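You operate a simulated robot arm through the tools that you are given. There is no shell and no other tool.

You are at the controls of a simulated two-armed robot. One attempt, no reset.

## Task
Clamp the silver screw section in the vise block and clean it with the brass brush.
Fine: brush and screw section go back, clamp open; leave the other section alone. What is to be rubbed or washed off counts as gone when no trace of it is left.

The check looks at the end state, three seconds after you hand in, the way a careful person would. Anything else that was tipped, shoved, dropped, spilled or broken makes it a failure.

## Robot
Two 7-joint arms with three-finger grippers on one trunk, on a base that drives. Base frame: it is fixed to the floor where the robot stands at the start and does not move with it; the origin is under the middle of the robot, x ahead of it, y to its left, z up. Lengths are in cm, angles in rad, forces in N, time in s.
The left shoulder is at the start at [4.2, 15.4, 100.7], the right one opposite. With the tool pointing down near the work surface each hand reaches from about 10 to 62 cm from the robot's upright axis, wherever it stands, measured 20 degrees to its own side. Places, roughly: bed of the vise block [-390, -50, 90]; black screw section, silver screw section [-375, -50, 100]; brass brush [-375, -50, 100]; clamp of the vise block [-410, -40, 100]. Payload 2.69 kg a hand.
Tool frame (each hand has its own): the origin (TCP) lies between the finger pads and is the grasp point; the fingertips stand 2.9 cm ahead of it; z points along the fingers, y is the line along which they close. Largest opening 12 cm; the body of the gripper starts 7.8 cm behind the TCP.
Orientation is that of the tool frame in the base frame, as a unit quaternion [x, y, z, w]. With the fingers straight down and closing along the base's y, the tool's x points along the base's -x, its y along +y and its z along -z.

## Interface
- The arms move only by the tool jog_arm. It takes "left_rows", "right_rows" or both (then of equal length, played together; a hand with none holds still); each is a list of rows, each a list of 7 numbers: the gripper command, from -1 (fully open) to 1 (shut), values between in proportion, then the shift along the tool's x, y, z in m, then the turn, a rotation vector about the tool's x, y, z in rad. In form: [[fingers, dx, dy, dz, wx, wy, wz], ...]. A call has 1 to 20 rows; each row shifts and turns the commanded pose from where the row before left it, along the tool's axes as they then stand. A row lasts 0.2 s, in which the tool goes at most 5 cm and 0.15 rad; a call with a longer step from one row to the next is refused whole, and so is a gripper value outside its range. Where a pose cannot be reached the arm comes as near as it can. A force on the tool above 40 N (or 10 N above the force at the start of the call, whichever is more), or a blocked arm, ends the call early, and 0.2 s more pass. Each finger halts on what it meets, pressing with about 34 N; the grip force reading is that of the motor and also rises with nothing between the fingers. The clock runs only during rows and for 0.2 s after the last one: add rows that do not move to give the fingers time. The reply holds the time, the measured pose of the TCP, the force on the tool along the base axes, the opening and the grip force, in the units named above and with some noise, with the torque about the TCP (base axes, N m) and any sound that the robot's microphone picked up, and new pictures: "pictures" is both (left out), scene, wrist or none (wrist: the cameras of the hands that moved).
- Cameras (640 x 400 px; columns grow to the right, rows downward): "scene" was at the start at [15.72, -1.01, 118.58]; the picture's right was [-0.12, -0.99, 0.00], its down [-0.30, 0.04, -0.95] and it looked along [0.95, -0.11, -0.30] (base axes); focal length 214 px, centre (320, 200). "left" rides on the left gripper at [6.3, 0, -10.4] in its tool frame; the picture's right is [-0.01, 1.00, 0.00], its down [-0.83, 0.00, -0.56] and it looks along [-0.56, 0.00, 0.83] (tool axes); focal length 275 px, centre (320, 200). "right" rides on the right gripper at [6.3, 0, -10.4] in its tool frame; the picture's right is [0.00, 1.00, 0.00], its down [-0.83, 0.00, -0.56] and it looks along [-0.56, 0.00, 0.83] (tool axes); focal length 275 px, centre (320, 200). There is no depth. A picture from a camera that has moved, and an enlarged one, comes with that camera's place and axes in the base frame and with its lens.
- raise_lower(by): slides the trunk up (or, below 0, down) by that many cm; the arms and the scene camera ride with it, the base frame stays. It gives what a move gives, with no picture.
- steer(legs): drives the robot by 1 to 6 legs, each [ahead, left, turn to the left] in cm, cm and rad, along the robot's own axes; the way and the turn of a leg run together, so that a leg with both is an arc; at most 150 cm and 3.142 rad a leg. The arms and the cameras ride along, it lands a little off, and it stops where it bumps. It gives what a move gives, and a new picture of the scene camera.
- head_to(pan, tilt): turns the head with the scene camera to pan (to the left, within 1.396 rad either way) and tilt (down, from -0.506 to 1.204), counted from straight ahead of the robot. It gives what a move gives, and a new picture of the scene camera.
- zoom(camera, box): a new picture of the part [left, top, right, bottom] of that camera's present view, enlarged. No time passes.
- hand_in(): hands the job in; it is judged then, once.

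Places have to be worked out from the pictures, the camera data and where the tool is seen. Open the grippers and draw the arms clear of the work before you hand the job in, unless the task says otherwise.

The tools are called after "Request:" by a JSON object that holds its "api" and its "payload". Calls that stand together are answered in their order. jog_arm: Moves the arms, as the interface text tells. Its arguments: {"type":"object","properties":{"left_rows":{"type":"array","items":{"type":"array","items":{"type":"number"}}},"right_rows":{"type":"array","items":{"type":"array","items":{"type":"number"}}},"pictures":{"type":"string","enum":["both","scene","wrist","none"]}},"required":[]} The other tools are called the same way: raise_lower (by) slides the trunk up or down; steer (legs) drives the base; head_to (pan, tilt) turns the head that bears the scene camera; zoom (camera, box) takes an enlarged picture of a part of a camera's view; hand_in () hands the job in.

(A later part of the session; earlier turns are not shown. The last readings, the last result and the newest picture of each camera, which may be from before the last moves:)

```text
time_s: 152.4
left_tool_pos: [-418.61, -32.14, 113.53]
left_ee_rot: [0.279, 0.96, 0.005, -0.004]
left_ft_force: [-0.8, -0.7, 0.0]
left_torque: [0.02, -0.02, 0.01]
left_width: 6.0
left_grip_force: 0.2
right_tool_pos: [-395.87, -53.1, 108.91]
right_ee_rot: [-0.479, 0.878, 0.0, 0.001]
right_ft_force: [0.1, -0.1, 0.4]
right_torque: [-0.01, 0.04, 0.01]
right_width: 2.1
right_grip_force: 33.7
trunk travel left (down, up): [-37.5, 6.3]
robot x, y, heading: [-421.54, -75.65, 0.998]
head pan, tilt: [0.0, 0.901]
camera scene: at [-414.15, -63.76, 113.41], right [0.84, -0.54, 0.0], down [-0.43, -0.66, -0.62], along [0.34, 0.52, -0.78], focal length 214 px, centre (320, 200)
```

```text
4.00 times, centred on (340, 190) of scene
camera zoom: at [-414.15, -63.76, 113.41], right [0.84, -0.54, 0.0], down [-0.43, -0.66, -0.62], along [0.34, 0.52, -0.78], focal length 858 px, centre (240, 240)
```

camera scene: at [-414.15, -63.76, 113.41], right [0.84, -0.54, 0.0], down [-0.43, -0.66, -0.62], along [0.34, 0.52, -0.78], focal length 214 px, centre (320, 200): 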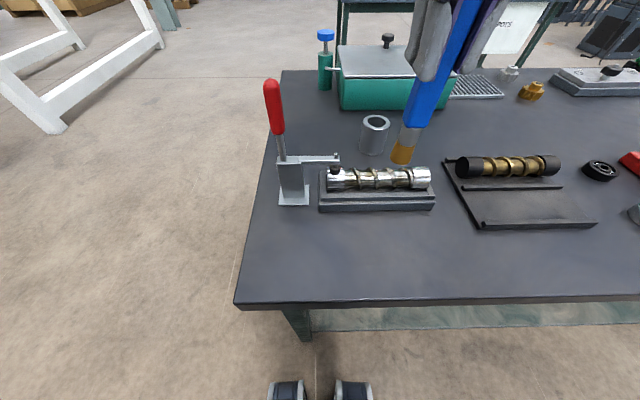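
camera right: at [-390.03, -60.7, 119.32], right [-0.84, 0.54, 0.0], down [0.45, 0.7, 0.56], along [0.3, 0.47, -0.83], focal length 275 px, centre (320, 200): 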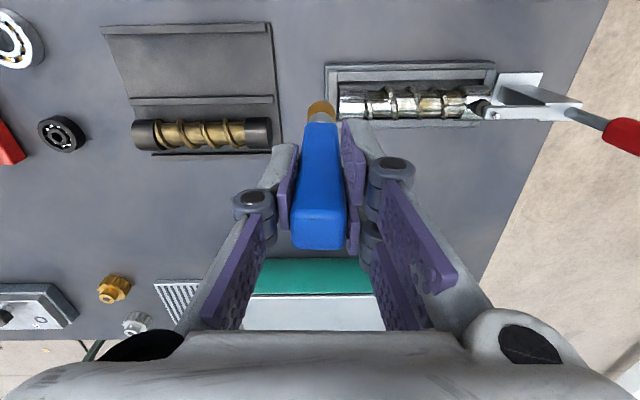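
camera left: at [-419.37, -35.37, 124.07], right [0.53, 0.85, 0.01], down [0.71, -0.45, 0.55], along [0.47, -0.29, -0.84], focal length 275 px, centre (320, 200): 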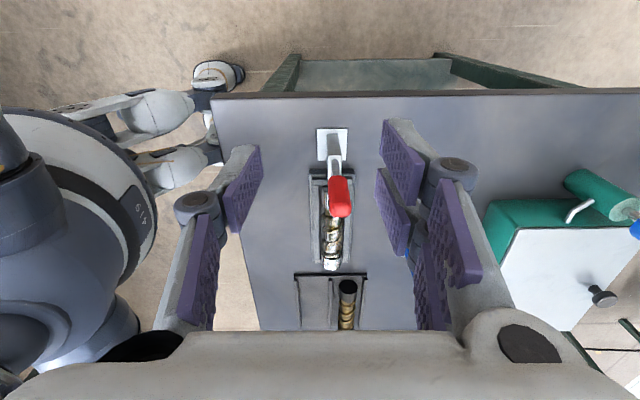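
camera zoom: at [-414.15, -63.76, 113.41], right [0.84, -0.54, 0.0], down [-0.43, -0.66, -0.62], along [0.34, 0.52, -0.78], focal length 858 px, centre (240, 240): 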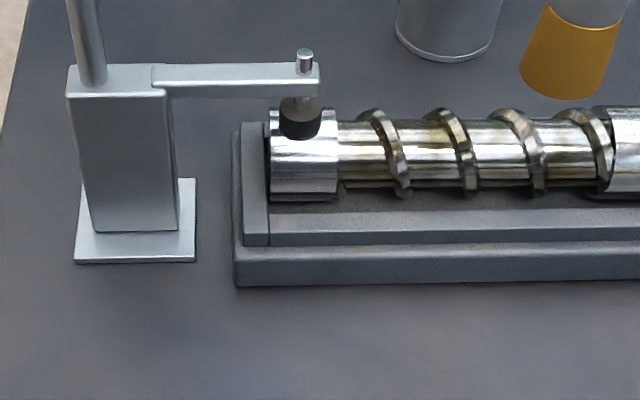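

Now the section's middle is 37.5 ahead and 8.6 right of my axis. I tilt the brush 0.7 rad so it can meet the section's front face squarely.

Request:
{"api": "jog_arm", "payload": {"right_rows": [[1, 0, 0, 0, 0, -0.14, 0], [1, 0, 0, 0, 0, -0.14, 0], [1, 0, 0, 0, 0, -0.14, 0], [1, 0, 0, 0, 0, -0.14, 0], [1, 0, 0, 0, 0, -0.14, 0], [1, 0.02, 0, 0, 0, 0, 0], [1, 0.02, 0, 0, 0, 0, 0], [1, 0.025, 0, 0, 0, 0, 0], [1, 0.025, 0, 0, 0, 0, 0], [1, 0, 0, 0, 0, 0, 0], [1, 0, 0, 0, 0, 0, 0]], "pictures": "both"}}

Request:
{"api": "zoom", "payload": {"camera": "scene", "box": [280, 110, 472, 230]}}

```text
time_s: 154.8
left_tool_pos: [-418.51, -32.18, 113.36]
left_ee_rot: [0.279, 0.96, 0.005, -0.004]
left_ft_force: [-0.7, 0.0, 0.6]
left_torque: [-0.02, 0.04, 0.0]
left_width: 6.0
left_grip_force: 0.1
right_tool_pos: [-399.1, -58.73, 103.71]
right_ee_rot: [-0.43, 0.836, 0.177, 0.291]
right_ft_force: [-0.5, -0.4, -1.1]
right_torque: [-0.01, -0.01, 0.01]
right_width: 2.09
right_grip_force: 33.8
trunk travel left (down, up): [-37.5, 6.3]
robot x, y, heading: [-422.17, -75.3, 0.997]
head pan, tilt: [0.0, 0.901]
camera scene: at [-414.83, -63.67, 113.05], right [0.88, -0.47, 0.0], down [-0.38, -0.72, -0.58], along [0.27, 0.52, -0.81], focal length 214 px, centre (320, 200)
camera right: at [-405.44, -68.34, 107.7], right [-0.82, 0.57, 0.04], down [0.19, 0.21, 0.96], along [0.53, 0.8, -0.28], focal length 275 px, centre (320, 200)
```

scene: 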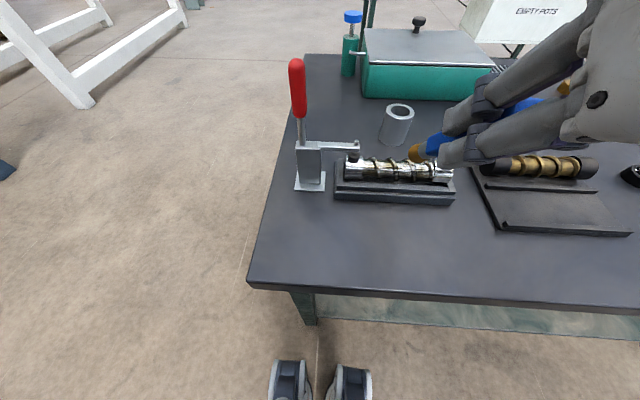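
right: 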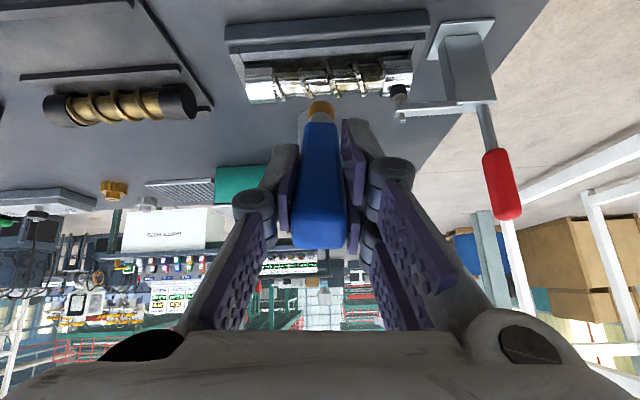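

```text
3.33 times, centred on (376, 170) of scene
camera zoom: at [-414.83, -63.67, 113.05], right [0.88, -0.47, 0.0], down [-0.38, -0.72, -0.58], along [0.27, 0.52, -0.81], focal length 715 px, centre (133, 300)
```

zoom: 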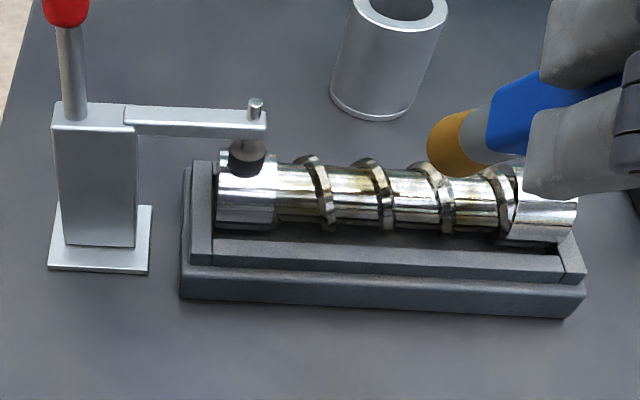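

The brush is tilted with its tip about 3 cm in front of and above the section axis. I advance along the brush toward the front face, stopping just short.

Request:
{"api": "jog_arm", "payload": {"right_rows": [[1, 0.0023, 0, 0.009, 0, 0, 0], [1, 0.0023, 0, 0.009, 0, 0, 0], [1, 0.0023, 0, 0.009, 0, 0, 0], [1, 0.0023, 0, 0.008, 0, 0, 0], [1, 0, 0, 0, 0, 0, 0]], "pictures": "both"}}

Request:
{"api": "zoom", "payload": {"camera": "scene", "box": [280, 110, 472, 230]}}

Request:
{"api": "zoom", "payload": {"camera": "right", "box": [210, 20, 450, 140]}}

```text
time_s: 156.0
left_tool_pos: [-418.48, -32.16, 113.46]
left_ee_rot: [0.279, 0.96, 0.005, -0.004]
left_ft_force: [-0.6, -0.7, 0.7]
left_torque: [-0.02, -0.04, 0.01]
left_width: 5.98
left_grip_force: 0.0
right_tool_pos: [-398.82, -57.12, 100.34]
right_ee_rot: [-0.447, 0.826, 0.166, 0.301]
right_ft_force: [-0.6, 0.2, -0.6]
right_torque: [-0.02, 0.02, -0.02]
right_width: 2.1
right_grip_force: 34.7
right hand out of reach, approached as far as the arm can: row 4
trunk travel left (down, up): [-37.5, 6.3]
robot x, y, heading: [-421.32, -75.5, 0.999]
head pan, tilt: [0.0, 0.901]
camera scene: at [-415.88, -63.17, 113.12], right [0.95, -0.32, 0.0], down [-0.26, -0.76, -0.59], along [0.19, 0.56, -0.81], focal length 214 px, centre (320, 200)
camera right: at [-405.1, -66.91, 104.27], right [-0.84, 0.54, 0.0], down [0.15, 0.23, 0.96], along [0.52, 0.81, -0.28], focal length 275 px, centre (320, 200)
```

scene: 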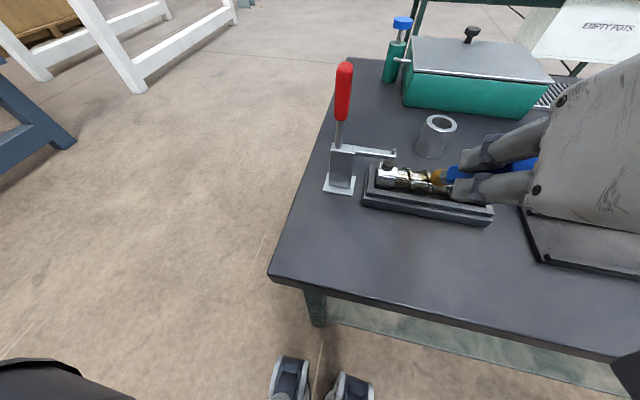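
right: 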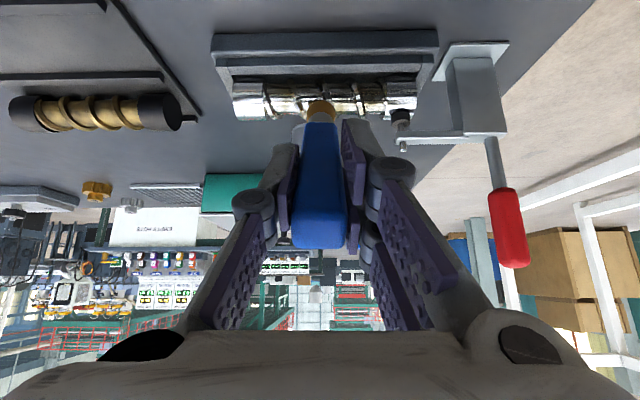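

```text
3.33 times, centred on (376, 170) of scene
camera zoom: at [-415.88, -63.17, 113.12], right [0.95, -0.32, 0.0], down [-0.26, -0.76, -0.59], along [0.19, 0.56, -0.81], focal length 715 px, centre (133, 300)
```

zoom: 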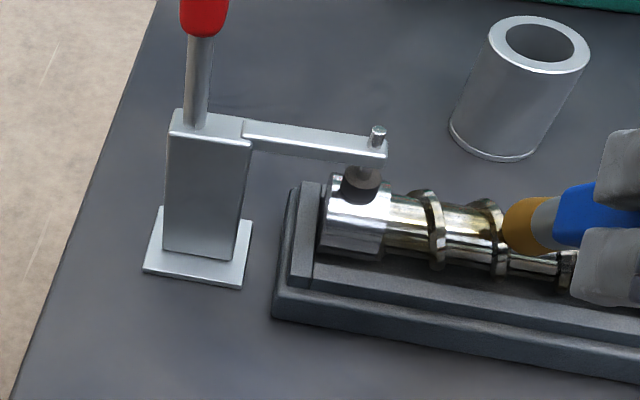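

```text
2.67 times, centred on (330, 80) of right
camera zoom: at [-405.1, -66.91, 104.27], right [-0.84, 0.54, 0.0], down [0.15, 0.23, 0.96], along [0.52, 0.81, -0.28], focal length 734 px, centre (293, 520)
```

zoom: 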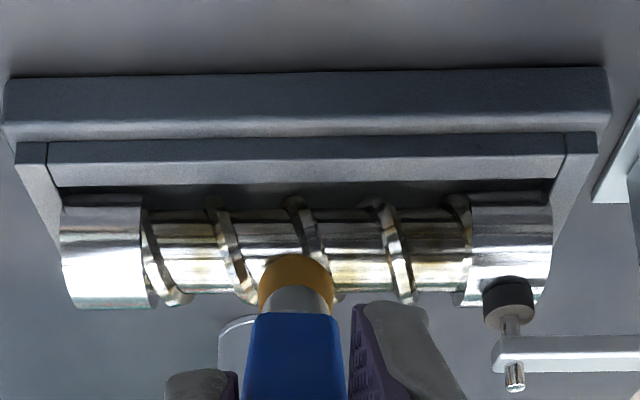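

Too close to my body for that tilt (the trunk twists to cope). I draw the brush off and back the base away 9 cm to get room.

Request:
{"api": "jog_arm", "payload": {"right_rows": [[1, -0.005, 0, -0.01, 0, 0, 0], [1, -0.01, 0, -0.02, 0, 0, 0], [1, -0.01, 0, -0.02, 0, 0, 0], [1, 0, 0, 0, 0, 0, 0]], "pictures": "none"}}

Request:
{"api": "steer", "payload": {"legs": [[-9, 0, 0]]}}

```text
time_s: 157.0
left_tool_pos: [-418.45, -32.15, 113.44]
left_ee_rot: [0.279, 0.96, 0.005, -0.003]
left_ft_force: [0.2, -0.1, -0.5]
left_torque: [-0.01, 0.01, -0.01]
left_width: 5.99
left_grip_force: 0.1
right_tool_pos: [-399.1, -58.51, 104.96]
right_ee_rot: [-0.449, 0.827, 0.154, 0.301]
right_ft_force: [-0.4, -0.3, -1.6]
right_torque: [0.0, 0.0, 0.02]
right_width: 2.11
right_grip_force: 33.9
trunk travel left (down, up): [-37.5, 6.3]
robot x, y, heading: [-421.63, -75.6, 0.996]
head pan, tilt: [0.0, 0.901]
```

```text
time_s: 158.1
left_tool_pos: [-423.34, -39.64, 113.57]
left_ee_rot: [0.28, 0.96, 0.005, -0.004]
left_ft_force: [0.6, -0.2, 0.5]
left_torque: [0.03, -0.05, 0.02]
left_width: 6.0
left_grip_force: 0.1
right_tool_pos: [-403.91, -65.79, 105.17]
right_ee_rot: [-0.447, 0.828, 0.159, 0.3]
right_ft_force: [0.0, 0.5, -0.2]
right_torque: [-0.01, 0.01, 0.01]
right_width: 2.1
right_grip_force: 33.9
trunk travel left (down, up): [-37.5, 6.3]
robot x, y, heading: [-426.39, -82.96, 0.997]
head pan, tilt: [0.0, 0.901]
camera scene: at [-420.55, -69.93, 114.1], right [0.95, -0.31, 0.0], down [-0.23, -0.69, -0.69], along [0.21, 0.65, -0.73], focal length 214 px, centre (320, 200)
```

scene: 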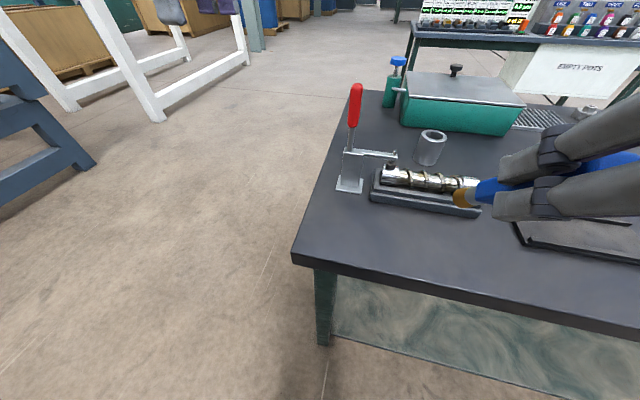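

Now there's room: the section is 46 ahead. I extend the tilted brush forward toward the section's front face, stopping about 2 cm short.

Request:
{"api": "jog_arm", "payload": {"right_rows": [[1, -0.008, 0, 0.014, 0, 0, 0], [1, -0.009, 0, 0.016, 0, 0, 0], [1, -0.009, 0, 0.016, 0, 0, 0], [1, -0.009, 0, 0.016, 0, 0, 0], [1, -0.009, 0, 0.016, 0, 0, 0], [1, 0, 0, 0, 0, 0, 0], [1, 0, 0, 0, 0, 0, 0]], "pictures": "both"}}

Request:
{"api": "zoom", "payload": {"camera": "scene", "box": [300, 90, 492, 210]}}

```text
time_s: 159.7
left_tool_pos: [-423.22, -39.49, 113.46]
left_ee_rot: [0.279, 0.96, 0.004, -0.003]
left_ft_force: [-1.3, -0.5, 0.9]
left_torque: [-0.03, -0.04, 0.0]
left_width: 6.0
left_grip_force: 0.1
right_tool_pos: [-399.27, -58.69, 102.02]
right_ee_rot: [-0.446, 0.828, 0.158, 0.299]
right_ft_force: [-0.4, 0.2, -1.0]
right_torque: [-0.01, 0.04, 0.0]
right_width: 2.08
right_grip_force: 34.3
trunk travel left (down, up): [-37.5, 6.3]
robot x, y, heading: [-426.37, -82.95, 0.996]
head pan, tilt: [0.0, 0.901]
camera scene: at [-419.6, -70.8, 113.31], right [0.89, -0.45, 0.0], down [-0.36, -0.71, -0.61], along [0.28, 0.54, -0.79], focal length 214 px, centre (320, 200)
camera right: at [-405.68, -68.25, 105.98], right [-0.84, 0.55, -0.01], down [0.15, 0.24, 0.96], along [0.53, 0.8, -0.29], focal length 275 px, centre (320, 200)
```

scene: 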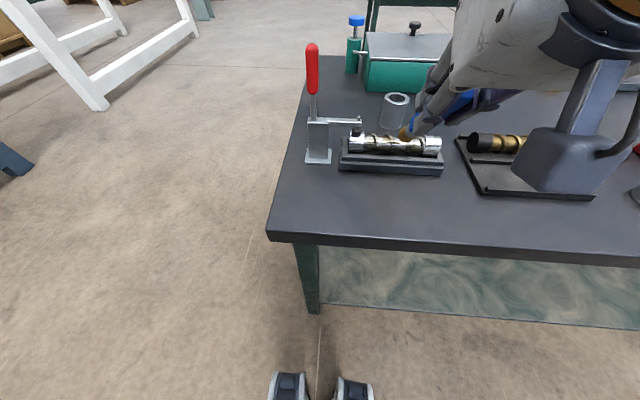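
right: 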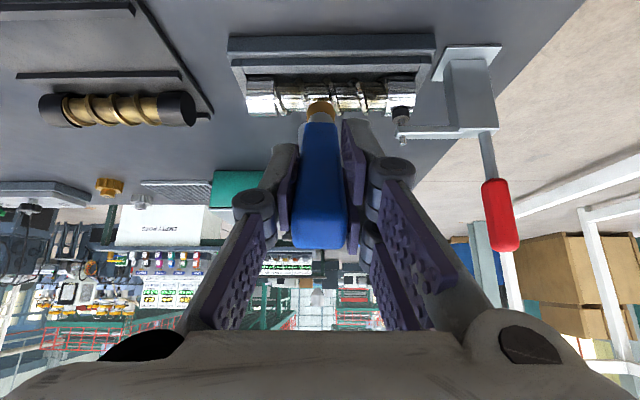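

```text
3.33 times, centred on (396, 150) of scene
camera zoom: at [-419.6, -70.8, 113.31], right [0.89, -0.45, 0.0], down [-0.36, -0.71, -0.61], along [0.28, 0.54, -0.79], focal length 715 px, centre (67, 367)
```

zoom: 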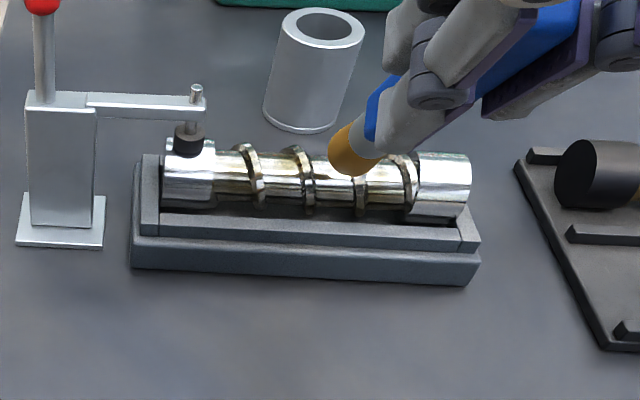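

A part of my right arm (elbow) appears near the rack with the black section. I check how close it is before moving further.

Request:
{"api": "zoom", "payload": {"camera": "scene", "box": [430, 60, 640, 220]}}

Request:
{"api": "zoom", "payload": {"camera": "left", "box": [160, 150, 480, 350]}}

Request:
{"api": "zoom", "payload": {"camera": "right", "box": [0, 0, 320, 200]}}

```text
2.50 times, centred on (535, 140) of scene
camera zoom: at [-419.6, -70.8, 113.31], right [0.89, -0.45, 0.0], down [-0.36, -0.71, -0.61], along [0.28, 0.54, -0.79], focal length 536 px, centre (-218, 350)
```

zoom: 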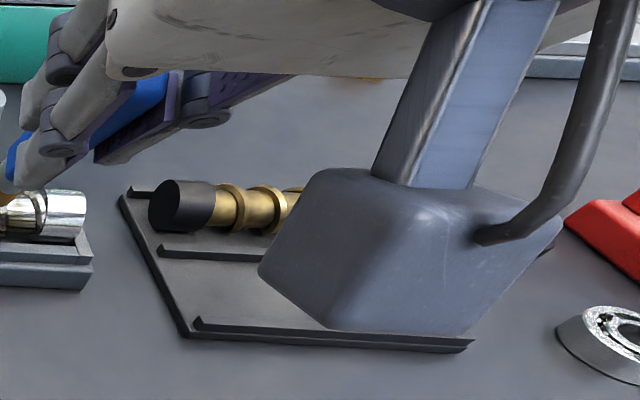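

```text
2.00 times, centred on (320, 250) of left
camera zoom: at [-428.41, -36.19, 124.0], right [0.54, 0.84, 0.01], down [0.7, -0.45, 0.55], along [0.46, -0.29, -0.84], focal length 551 px, centre (320, 100)
```

zoom: 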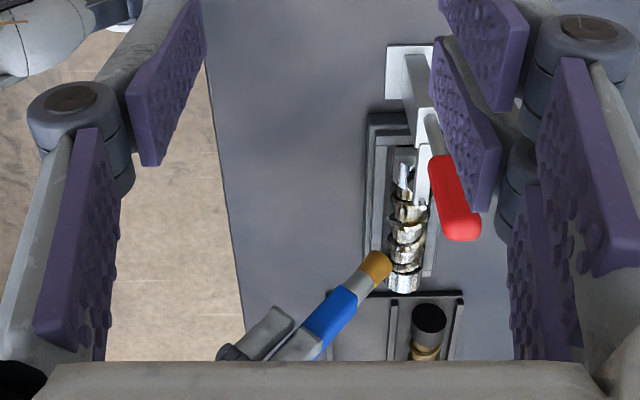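

```text
2.00 times, centred on (160, 100) of right
camera zoom: at [-405.68, -68.25, 105.98], right [-0.84, 0.55, -0.01], down [0.15, 0.24, 0.96], along [0.53, 0.8, -0.29], focal length 551 px, centre (640, 400)
```

zoom: 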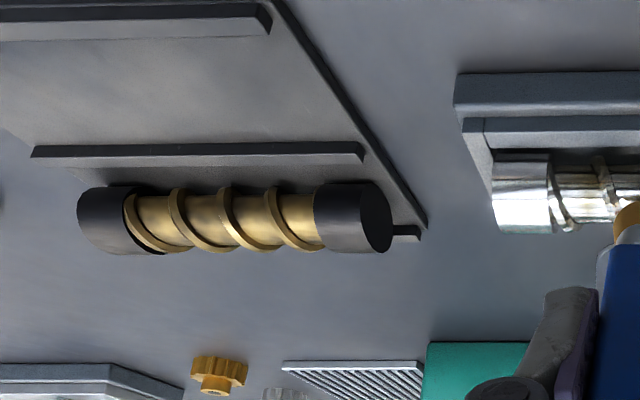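

The wrist view shows the rack and black section untouched; that link is well above the bench beside the hand. I advance the brush along its axis toward contact.

Request:
{"api": "jog_arm", "payload": {"right_rows": [[1, -0.001, 0, 0.008, 0, 0, 0], [1, -0.001, 0, 0.008, 0, 0, 0], [1, 0, 0, 0.006, 0, 0, 0], [1, 0, 0, 0, 0, 0, 0]], "pictures": "wrist"}}

Request:
{"api": "zoom", "payload": {"camera": "scene", "box": [320, 100, 464, 190]}}

Request:
{"api": "zoom", "payload": {"camera": "right", "box": [210, 20, 450, 140]}}

```text
time_s: 160.7
left_tool_pos: [-423.41, -39.47, 113.43]
left_ee_rot: [0.279, 0.96, 0.004, -0.003]
left_ft_force: [-0.1, 0.6, -0.3]
left_torque: [0.02, 0.01, -0.01]
left_width: 5.98
left_grip_force: 0.0
right_tool_pos: [-398.57, -57.47, 100.36]
right_ee_rot: [-0.447, 0.828, 0.157, 0.3]
right_ft_force: [0.5, 0.1, -0.1]
right_torque: [0.0, -0.01, 0.0]
right_width: 2.09
right_grip_force: 33.3
trunk travel left (down, up): [-37.5, 6.3]
robot x, y, heading: [-426.46, -82.71, 0.995]
head pan, tilt: [0.0, 0.901]
camera right: at [-404.89, -67.08, 104.36], right [-0.84, 0.55, -0.01], down [0.15, 0.24, 0.96], along [0.53, 0.8, -0.29], focal length 275 px, centre (320, 200)
```

right: 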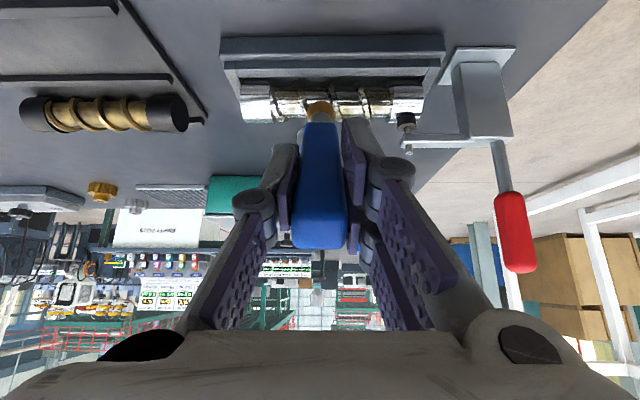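

```text
4.44 times, centred on (392, 145) of scene
camera zoom: at [-419.03, -71.0, 113.46], right [0.85, -0.52, 0.0], down [-0.41, -0.66, -0.63], along [0.33, 0.53, -0.78], focal length 953 px, centre (0, 444)
```

zoom: 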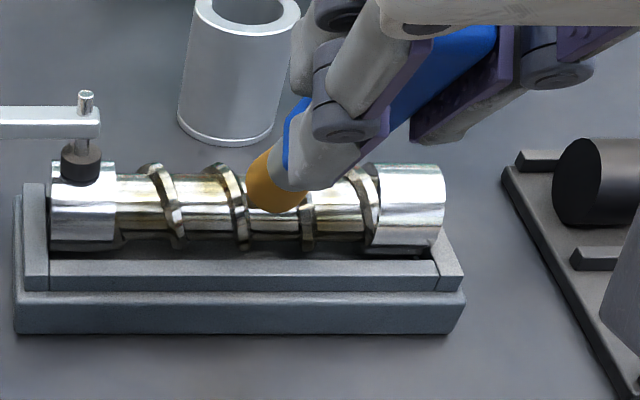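

```text
2.67 times, centred on (330, 80) of right
camera zoom: at [-404.89, -67.08, 104.36], right [-0.84, 0.55, -0.01], down [0.15, 0.24, 0.96], along [0.53, 0.8, -0.29], focal length 734 px, centre (293, 520)
```

zoom: 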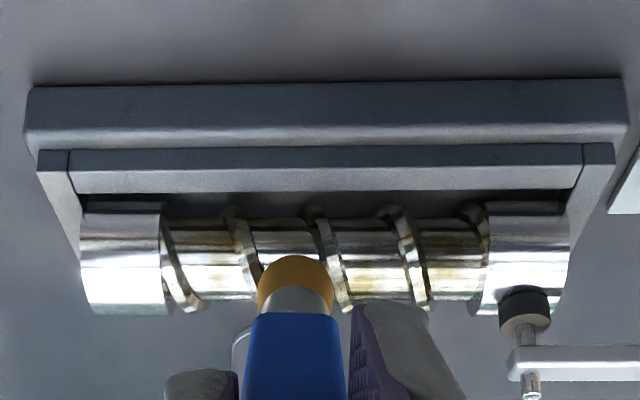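

The tip is nearly on the front face. I feel for contact in 2 mm steps.

Request:
{"api": "jog_arm", "payload": {"right_rows": [[1, 0, 0, 0.002, 0, 0, 0], [1, 0, 0, 0.002, 0, 0, 0], [1, 0, 0, 0.002, 0, 0, 0], [1, 0, 0, 0, 0, 0, 0]], "pictures": "none"}}

Request:
{"api": "zoom", "payload": {"camera": "scene", "box": [320, 100, 464, 190]}}

```text
time_s: 161.7
left_tool_pos: [-423.38, -39.49, 113.45]
left_ee_rot: [0.279, 0.96, 0.005, -0.002]
left_ft_force: [-0.7, -0.9, -0.1]
left_torque: [-0.04, -0.01, 0.0]
left_width: 6.02
left_grip_force: 0.0
right_tool_pos: [-398.29, -57.08, 99.87]
right_ee_rot: [-0.447, 0.828, 0.158, 0.3]
right_ft_force: [0.0, -0.7, 0.2]
right_torque: [0.0, 0.0, -0.01]
right_width: 2.1
right_grip_force: 33.5
trunk travel left (down, up): [-37.5, 6.3]
robot x, y, heading: [-426.45, -82.83, 0.995]
head pan, tilt: [0.0, 0.901]
```

```text
4.44 times, centred on (392, 145) of scene
camera zoom: at [-418.9, -71.13, 113.4], right [0.84, -0.54, 0.0], down [-0.43, -0.66, -0.62], along [0.34, 0.52, -0.78], focal length 953 px, centre (0, 444)
```

zoom: 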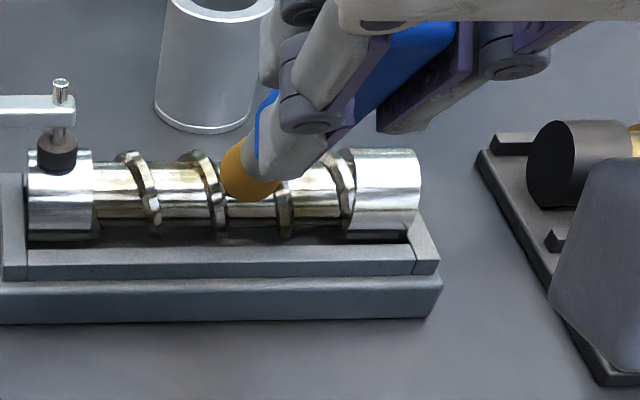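

Not yet in contact; two more 2 mm steps.

Request:
{"api": "jog_arm", "payload": {"right_rows": [[1, 0, 0, 0.002, 0, 0, 0], [1, 0, 0, 0.002, 0, 0, 0], [1, 0, 0, 0, 0, 0, 0]], "pictures": "none"}}

Request:
{"api": "zoom", "payload": {"camera": "right", "box": [210, 20, 450, 140]}}

```text
time_s: 162.5
left_tool_pos: [-423.37, -39.65, 113.61]
left_ee_rot: [0.279, 0.96, 0.006, -0.002]
left_ft_force: [0.4, -0.2, -0.1]
left_torque: [0.0, -0.02, -0.03]
left_width: 6.02
left_grip_force: 0.1
right_tool_pos: [-398.18, -57.01, 99.77]
right_ee_rot: [-0.447, 0.827, 0.159, 0.301]
right_ft_force: [-6.1, -10.8, 12.6]
right_torque: [-0.1, -0.05, -0.07]
right_width: 2.12
right_grip_force: 34.0
trunk travel left (down, up): [-37.5, 6.3]
robot x, y, heading: [-426.28, -83.23, 0.998]
head pan, tilt: [0.0, 0.901]
```

```text
2.67 times, centred on (330, 80) of right
camera zoom: at [-404.55, -66.7, 103.72], right [-0.84, 0.55, -0.01], down [0.15, 0.24, 0.96], along [0.53, 0.8, -0.28], focal length 734 px, centre (293, 520)
```

zoom: 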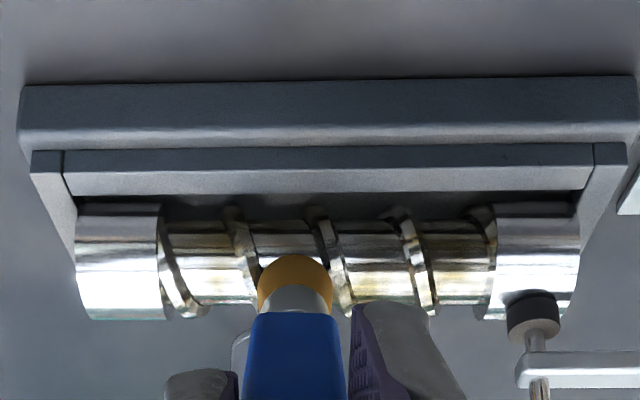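

Contact at 18 N on the front face. I back off 2 mm and stroke along the whole shaft at this angle.

Request:
{"api": "jog_arm", "payload": {"right_rows": [[1, 0, 0, -0.002, 0, 0, 0], [1, 0, -0.01, 0, 0, 0, 0], [1, 0, -0.01, 0, 0, 0, 0], [1, 0, -0.011, 0, 0, 0, 0], [1, 0, 0.01, 0, 0, 0, 0], [1, 0, 0.01, 0, 0, 0, 0], [1, 0, 0.01, 0, 0, 0, 0], [1, 0, 0.01, 0, 0, 0, 0], [1, 0, 0.01, 0, 0, 0, 0], [1, 0, 0.01, 0, 0, 0, 0], [1, 0, 0.01, 0, 0, 0, 0], [1, 0, 0.01, 0, 0, 0, 0], [1, 0, -0.01, 0, 0, 0, 0], [1, 0, -0.01, 0, 0, 0, 0], [1, 0, -0.01, 0, 0, 0, 0], [1, 0, -0.01, 0, 0, 0, 0]], "pictures": "none"}}

Request:
{"api": "zoom", "payload": {"camera": "right", "box": [210, 20, 450, 140]}}

Request:
{"api": "zoom", "payload": {"camera": "scene", "box": [320, 100, 464, 190]}}

```text
time_s: 165.9
left_tool_pos: [-423.34, -39.57, 113.46]
left_ee_rot: [0.278, 0.961, 0.004, -0.003]
left_ft_force: [-0.2, -0.6, 0.5]
left_torque: [-0.02, -0.02, 0.0]
left_width: 5.98
left_grip_force: 0.0
right_tool_pos: [-398.93, -56.44, 99.94]
right_ee_rot: [-0.447, 0.827, 0.16, 0.3]
right_ft_force: [0.2, -0.3, -0.7]
right_torque: [-0.02, -0.01, 0.0]
right_width: 2.13
right_grip_force: 34.5
trunk travel left (down, up): [-37.5, 6.3]
robot x, y, heading: [-426.6, -82.86, 1.002]
head pan, tilt: [0.0, 0.901]
```

```text
2.67 times, centred on (330, 80) of right
camera zoom: at [-405.33, -66.23, 103.81], right [-0.84, 0.55, -0.01], down [0.15, 0.24, 0.96], along [0.53, 0.8, -0.28], focal length 734 px, centre (293, 520)
```

zoom: 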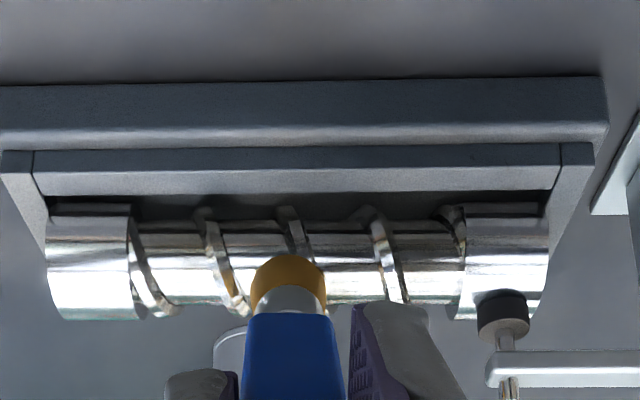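

```text
4.44 times, centred on (392, 145) of scene
camera zoom: at [-418.87, -71.15, 113.41], right [0.84, -0.54, 0.0], down [-0.43, -0.66, -0.62], along [0.34, 0.52, -0.78], focal length 953 px, centre (0, 444)
```

zoom: 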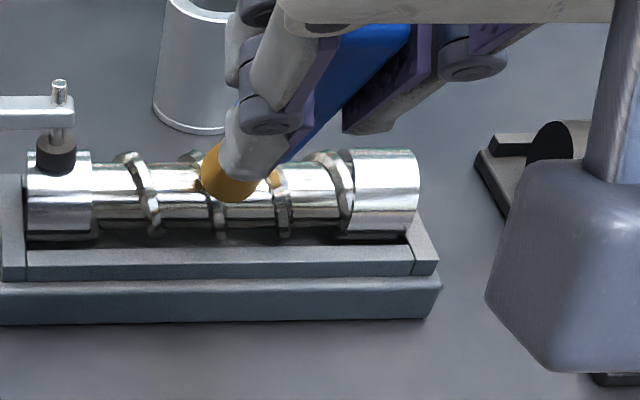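

That worked very well: the front face is bright now. I zoom in closely for leftovers.

Request:
{"api": "zoom", "payload": {"camera": "right", "box": [220, 85, 320, 147]}}

Request:
{"api": "zoom", "payload": {"camera": "right", "box": [320, 85, 420, 147]}}

Request:
{"api": "zoom", "payload": {"camera": "scene", "box": [322, 126, 418, 162]}}

Request:
{"api": "zoom", "payload": {"camera": "left", "box": [280, 190, 440, 300]}}

```text
6.40 times, centred on (270, 116) of right
camera zoom: at [-405.33, -66.23, 103.81], right [-0.84, 0.55, -0.01], down [0.15, 0.24, 0.96], along [0.53, 0.8, -0.28], focal length 1762 px, centre (640, 738)
```

zoom: 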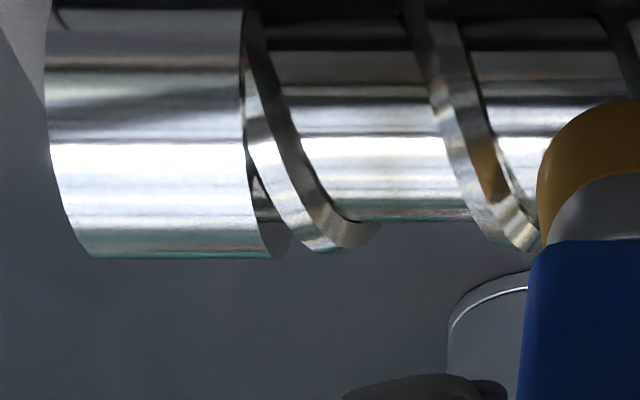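

```text
6.40 times, centred on (370, 116) of right
camera zoom: at [-405.33, -66.23, 103.81], right [-0.84, 0.55, -0.01], down [0.15, 0.24, 0.96], along [0.53, 0.8, -0.28], focal length 1762 px, centre (0, 738)
```

zoom: 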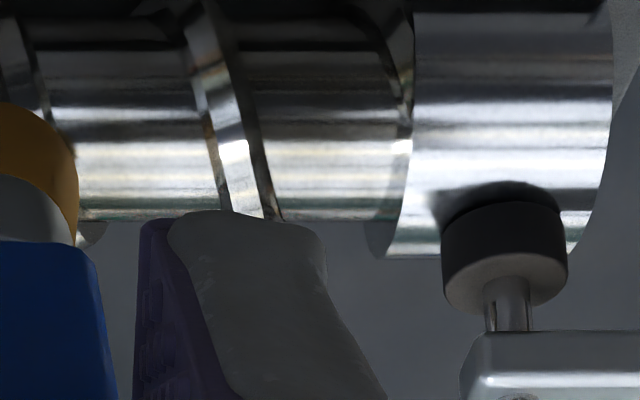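

```text
6.67 times, centred on (370, 144) of scene
camera zoom: at [-418.87, -71.15, 113.41], right [0.84, -0.54, 0.0], down [-0.43, -0.66, -0.62], along [0.34, 0.52, -0.78], focal length 1430 px, centre (-13, 573)
```

zoom: 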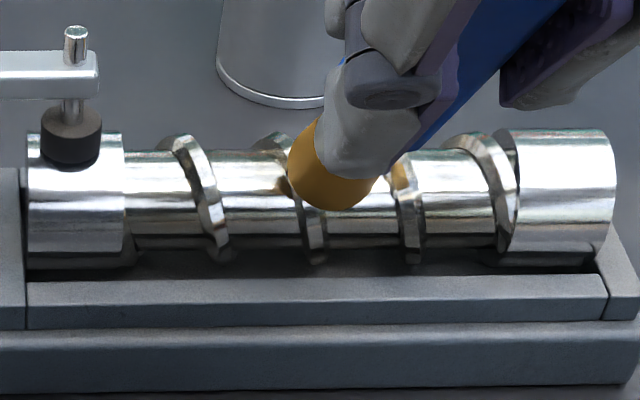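

```text
3.64 times, centred on (360, 245) of left
camera zoom: at [-428.39, -36.22, 124.02], right [0.54, 0.84, 0.01], down [0.7, -0.45, 0.55], along [0.46, -0.29, -0.84], focal length 1001 px, centre (174, 36)
```

zoom: 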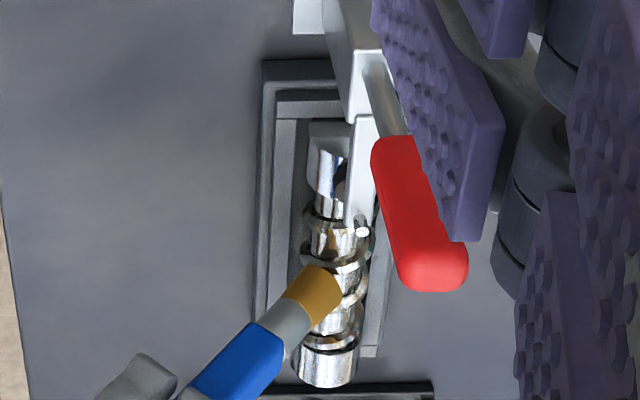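

Only faint traces remain on this side, such as brown on the third flight. I repeat full strokes at this angle with slightly more pressure.

Request:
{"api": "jog_arm", "payload": {"right_rows": [[1, 0, 0, 0.001, 0, 0, 0], [1, 0, -0.0105, 0, 0, 0, 0], [1, 0, -0.0105, 0, 0, 0, 0], [1, 0, -0.0105, 0, 0, 0, 0], [1, 0, -0.0105, 0, 0, 0, 0], [1, 0, 0.0105, 0, 0, 0, 0], [1, 0, 0.0105, 0, 0, 0, 0], [1, 0, 0.0105, 0, 0, 0, 0], [1, 0, 0.0105, 0, 0, 0, 0], [1, 0, 0.0105, 0, 0, 0, 0], [1, 0, 0.0105, 0, 0, 0, 0], [1, 0, 0.0105, 0, 0, 0, 0], [1, 0, 0.0105, 0, 0, 0, 0], [1, 0, -0.0105, 0, 0, 0, 0], [1, 0, -0.0105, 0, 0, 0, 0], [1, 0, -0.0105, 0, 0, 0, 0], [1, 0, -0.0105, 0, 0, 0, 0], [1, 0, -0.0105, 0, 0, 0, 0], [1, 0, -0.0105, 0, 0, 0, 0], [1, 0, -0.0105, 0, 0, 0, 0]], "pictures": "none"}}

Request:
{"api": "zoom", "payload": {"camera": "scene", "box": [322, 126, 418, 162]}}

Request:
{"api": "zoom", "payload": {"camera": "right", "box": [260, 80, 460, 147]}}

```text
time_s: 170.1
left_tool_pos: [-423.32, -39.43, 113.52]
left_ee_rot: [0.279, 0.96, 0.004, -0.003]
left_ft_force: [0.0, 0.6, 0.5]
left_torque: [-0.01, 0.0, 0.01]
left_width: 6.0
left_grip_force: 0.1
right_tool_pos: [-396.28, -58.43, 99.8]
right_ee_rot: [-0.447, 0.828, 0.159, 0.299]
right_ft_force: [-0.2, -0.1, -0.3]
right_torque: [-0.07, 0.0, 0.0]
right_width: 2.13
right_grip_force: 34.1
trunk travel left (down, up): [-37.5, 6.3]
robot x, y, heading: [-426.25, -83.01, 0.992]
head pan, tilt: [0.0, 0.901]
```

```text
6.67 times, centred on (370, 144) of scene
camera zoom: at [-418.88, -71.14, 113.4], right [0.84, -0.54, 0.0], down [-0.43, -0.66, -0.62], along [0.34, 0.52, -0.78], focal length 1430 px, centre (-13, 573)
```

zoom: 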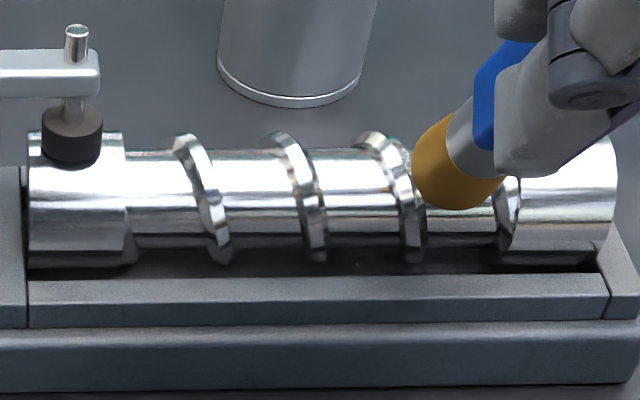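

```text
3.20 times, centred on (360, 114) of right
camera zoom: at [-402.59, -67.93, 103.76], right [-0.84, 0.55, -0.01], down [0.15, 0.24, 0.96], along [0.53, 0.8, -0.29], focal length 881 px, centre (192, 477)
```

zoom: 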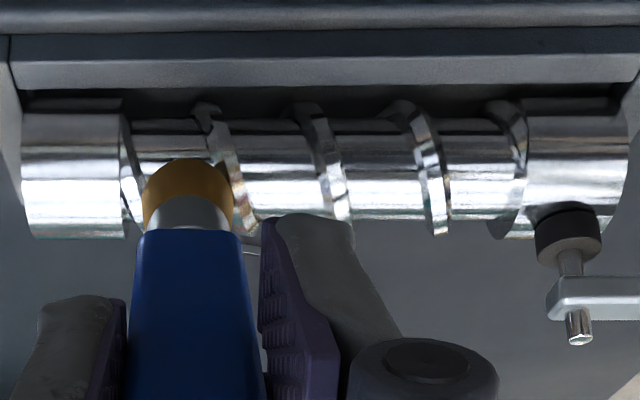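

The front face is clean now. I draw the brush off, bring it upright, and drive forward again to do the top and the far side.

Request:
{"api": "jog_arm", "payload": {"right_rows": [[1, 0, 0, -0.02, 0, 0, 0], [1, 0, 0, -0.03, 0, 0, 0], [1, 0, 0, -0.03, 0, 0, 0], [1, 0, 0, -0.02, 0, 0, 0], [1, 0, 0, 0, 0, 0.14, 0], [1, 0, 0, 0, 0, 0.14, 0], [1, 0, 0, 0, 0, 0.14, 0], [1, 0, 0, 0, 0, 0.14, 0], [1, 0, 0, 0, 0, 0.135, 0], [1, 0, 0, -0.02, 0, 0, 0], [1, 0, 0, 0, 0, 0, 0]], "pictures": "both"}}

```text
time_s: 172.5
left_tool_pos: [-423.36, -39.44, 113.53]
left_ee_rot: [0.279, 0.96, 0.005, -0.003]
left_ft_force: [0.2, -0.4, 0.4]
left_torque: [-0.01, 0.01, 0.0]
left_width: 6.04
left_grip_force: 0.1
right_tool_pos: [-399.82, -63.61, 109.55]
right_ee_rot: [-0.475, 0.88, -0.003, -0.001]
right_ft_force: [-0.3, -0.9, -1.1]
right_torque: [0.01, 0.0, -0.01]
right_width: 2.11
right_grip_force: 33.6
trunk travel left (down, up): [-37.5, 6.3]
robot x, y, heading: [-426.77, -82.99, 0.997]
head pan, tilt: [0.0, 0.901]
camera scene: at [-418.89, -71.12, 113.4], right [0.84, -0.54, 0.0], down [-0.43, -0.66, -0.62], along [0.34, 0.52, -0.78], focal length 214 px, centre (320, 200)
camera right: at [-403.3, -68.76, 119.83], right [-0.84, 0.55, -0.01], down [0.45, 0.7, 0.55], along [0.31, 0.46, -0.83], focal length 275 px, centre (320, 200)
```

scene: 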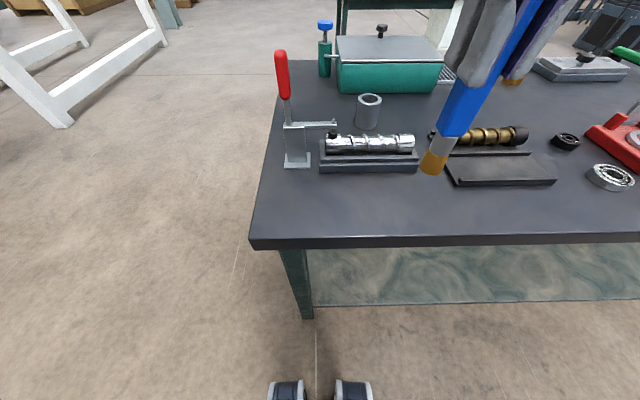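
right: 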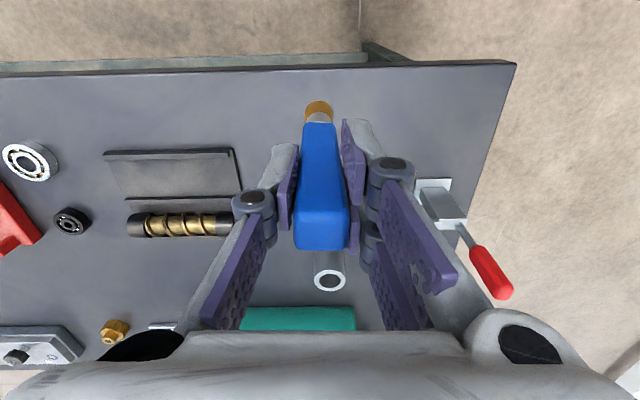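

The brush is upright and clear. I drive forward 10 cm.

Request:
{"api": "steer", "payload": {"legs": [[10, 0, 0]]}}

Request:
{"api": "zoom", "payload": {"camera": "scene", "box": [300, 120, 444, 210]}}

```text
time_s: 173.7
left_tool_pos: [-418.59, -32.23, 113.44]
left_ee_rot: [0.278, 0.96, 0.004, -0.004]
left_ft_force: [-0.7, -0.8, 0.6]
left_torque: [0.02, -0.02, 0.01]
left_width: 5.99
left_grip_force: 0.1
right_tool_pos: [-395.03, -56.34, 109.42]
right_ee_rot: [-0.473, 0.881, -0.004, -0.001]
right_ft_force: [-0.2, -0.7, -0.4]
right_torque: [0.0, -0.05, 0.0]
right_width: 2.06
right_grip_force: 33.3
trunk travel left (down, up): [-37.5, 6.3]
robot x, y, heading: [-421.82, -75.79, 0.999]
head pan, tilt: [0.0, 0.901]
stopped in leg 1: the robot was blocked; the commanded pose is now the measured one
camera scene: at [-414.16, -63.91, 113.43], right [0.84, -0.54, 0.0], down [-0.43, -0.66, -0.62], along [0.34, 0.52, -0.78], focal length 214 px, centre (320, 200)
```

scene: 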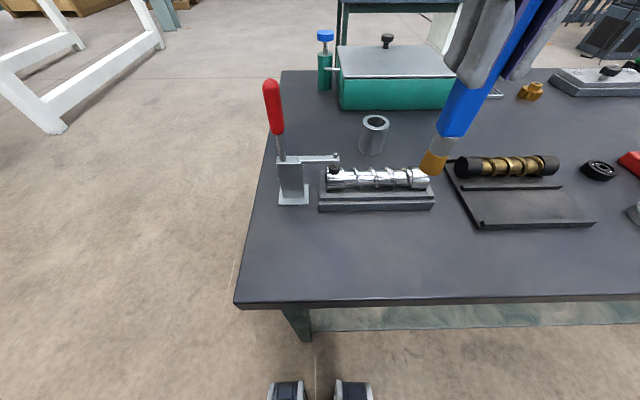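

```text
4.44 times, centred on (372, 165) of scene
camera zoom: at [-414.16, -63.91, 113.43], right [0.84, -0.54, 0.0], down [-0.43, -0.66, -0.62], along [0.34, 0.52, -0.78], focal length 953 px, centre (89, 356)
```

zoom: 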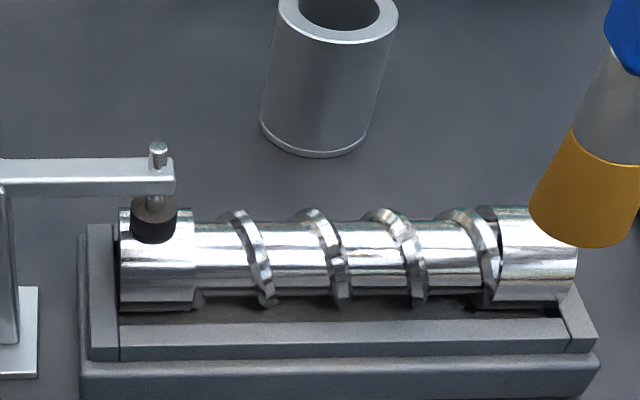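

The section looks clean from here. Now the top: I bring the upright brush over the axis and lower it to just above the flights.

Request:
{"api": "jog_arm", "payload": {"right_rows": [[1, -0.015, 0.005, 0, 0, 0, 0], [1, -0.018, 0.006, 0, 0, 0, 0], [1, -0.018, 0.006, 0, 0, 0, 0], [1, -0.018, 0.006, 0, 0, 0, 0], [1, 0, 0.003, 0.02, 0, 0, 0], [1, 0, 0.002, 0.02, 0, 0, 0], [1, 0, 0, 0.015, 0, 0, 0], [1, 0, 0, 0, 0, 0, 0]], "pictures": "both"}}

Request:
{"api": "zoom", "payload": {"camera": "right", "box": [210, 40, 430, 140]}}

```text
time_s: 175.5
left_tool_pos: [-418.48, -32.05, 113.29]
left_ee_rot: [0.278, 0.961, 0.002, -0.004]
left_ft_force: [-0.1, 0.5, 0.4]
left_torque: [-0.01, -0.02, -0.04]
left_width: 5.98
left_grip_force: 0.1
right_tool_pos: [-393.59, -48.84, 103.72]
right_ee_rot: [-0.473, 0.881, -0.004, -0.002]
right_ft_force: [-0.1, 0.3, -0.3]
right_torque: [-0.02, 0.01, -0.01]
right_width: 2.08
right_grip_force: 33.8
trunk travel left (down, up): [-37.5, 6.3]
robot x, y, heading: [-421.61, -75.54, 0.998]
head pan, tilt: [0.0, 0.901]
camera scene: at [-414.09, -63.78, 113.41], right [0.84, -0.54, 0.0], down [-0.43, -0.66, -0.62], along [0.34, 0.52, -0.78], focal length 214 px, centre (320, 200)
camera right: at [-397.04, -54.09, 114.18], right [-0.84, 0.55, -0.01], down [0.45, 0.7, 0.55], along [0.31, 0.46, -0.83], focal length 275 px, centre (320, 200)
```

scene: 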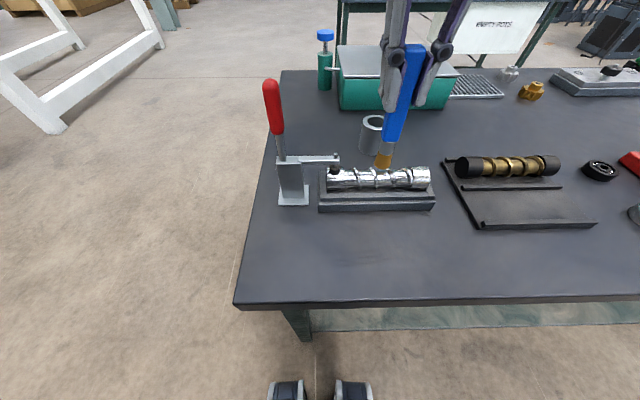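
right: 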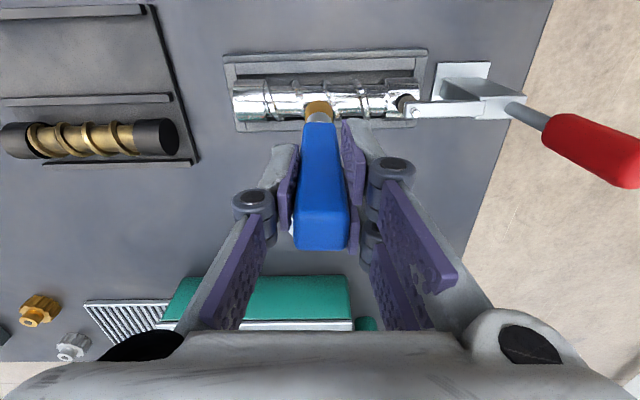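

```text
2.91 times, centred on (320, 90) of right
camera zoom: at [-397.04, -54.09, 114.18], right [-0.84, 0.55, -0.01], down [0.45, 0.7, 0.55], along [0.31, 0.46, -0.83], focal length 801 px, centre (320, 520)
```

zoom: 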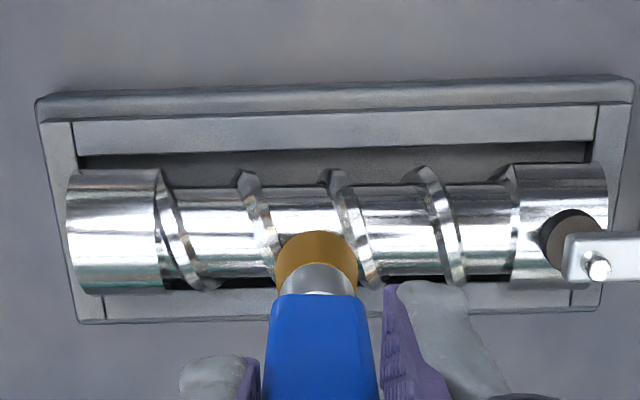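

From above it looks clean too, apart from what the brush hides. I still stroke the top and rear-top firmly along the full shaft.

Request:
{"api": "jog_arm", "payload": {"right_rows": [[1, -0.003, 0, 0.003, 0, 0, 0], [1, 0, -0.005, 0.002, 0, 0, 0], [1, 0, -0.01, 0, 0, 0, 0], [1, 0, -0.01, 0, 0, 0, 0], [1, 0, -0.01, 0, 0, 0, 0], [1, 0, -0.005, 0, 0, 0, 0], [1, 0, 0.01, 0, 0, 0, 0], [1, 0, 0.01, 0, 0, 0, 0], [1, 0, 0.01, 0, 0, 0, 0], [1, 0, 0.01, 0, 0, 0, 0], [1, 0, 0.01, 0, 0, 0, 0], [1, 0, 0.01, 0, 0, 0, 0], [1, 0, 0.01, 0, 0, 0, 0], [1, 0, 0.01, 0, 0, 0, 0], [1, -0.004, 0, 0, 0, 0, 0], [1, 0, -0.01, 0, 0, 0, 0], [1, 0, -0.01, 0, 0, 0, 0], [1, 0, -0.01, 0, 0, 0, 0], [1, 0, -0.01, 0, 0, 0, 0]], "pictures": "none"}}

Request:
{"api": "zoom", "payload": {"camera": "right", "box": [210, 40, 430, 140]}}

```text
time_s: 179.5
left_tool_pos: [-418.52, -32.1, 113.38]
left_ee_rot: [0.278, 0.96, 0.004, -0.005]
left_ft_force: [-0.5, 0.0, 1.1]
left_torque: [-0.01, -0.02, 0.02]
left_width: 6.01
left_grip_force: 0.0
right_tool_pos: [-393.05, -48.3, 103.31]
right_ee_rot: [-0.474, 0.881, -0.004, -0.002]
right_ft_force: [-1.0, -1.2, 0.0]
right_torque: [0.01, 0.02, -0.05]
right_width: 2.09
right_grip_force: 34.4
trunk travel left (down, up): [-37.5, 6.3]
robot x, y, heading: [-421.53, -75.67, 0.997]
head pan, tilt: [0.0, 0.901]
```

```text
2.91 times, centred on (320, 90) of right
camera zoom: at [-396.54, -53.51, 113.61], right [-0.84, 0.55, -0.01], down [0.45, 0.7, 0.55], along [0.31, 0.46, -0.83], focal length 801 px, centre (320, 520)
```

zoom: 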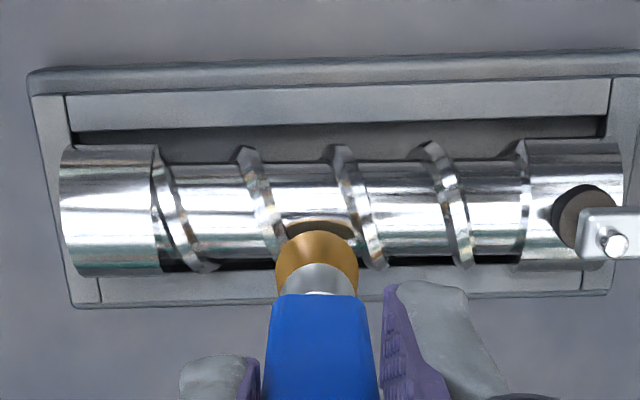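

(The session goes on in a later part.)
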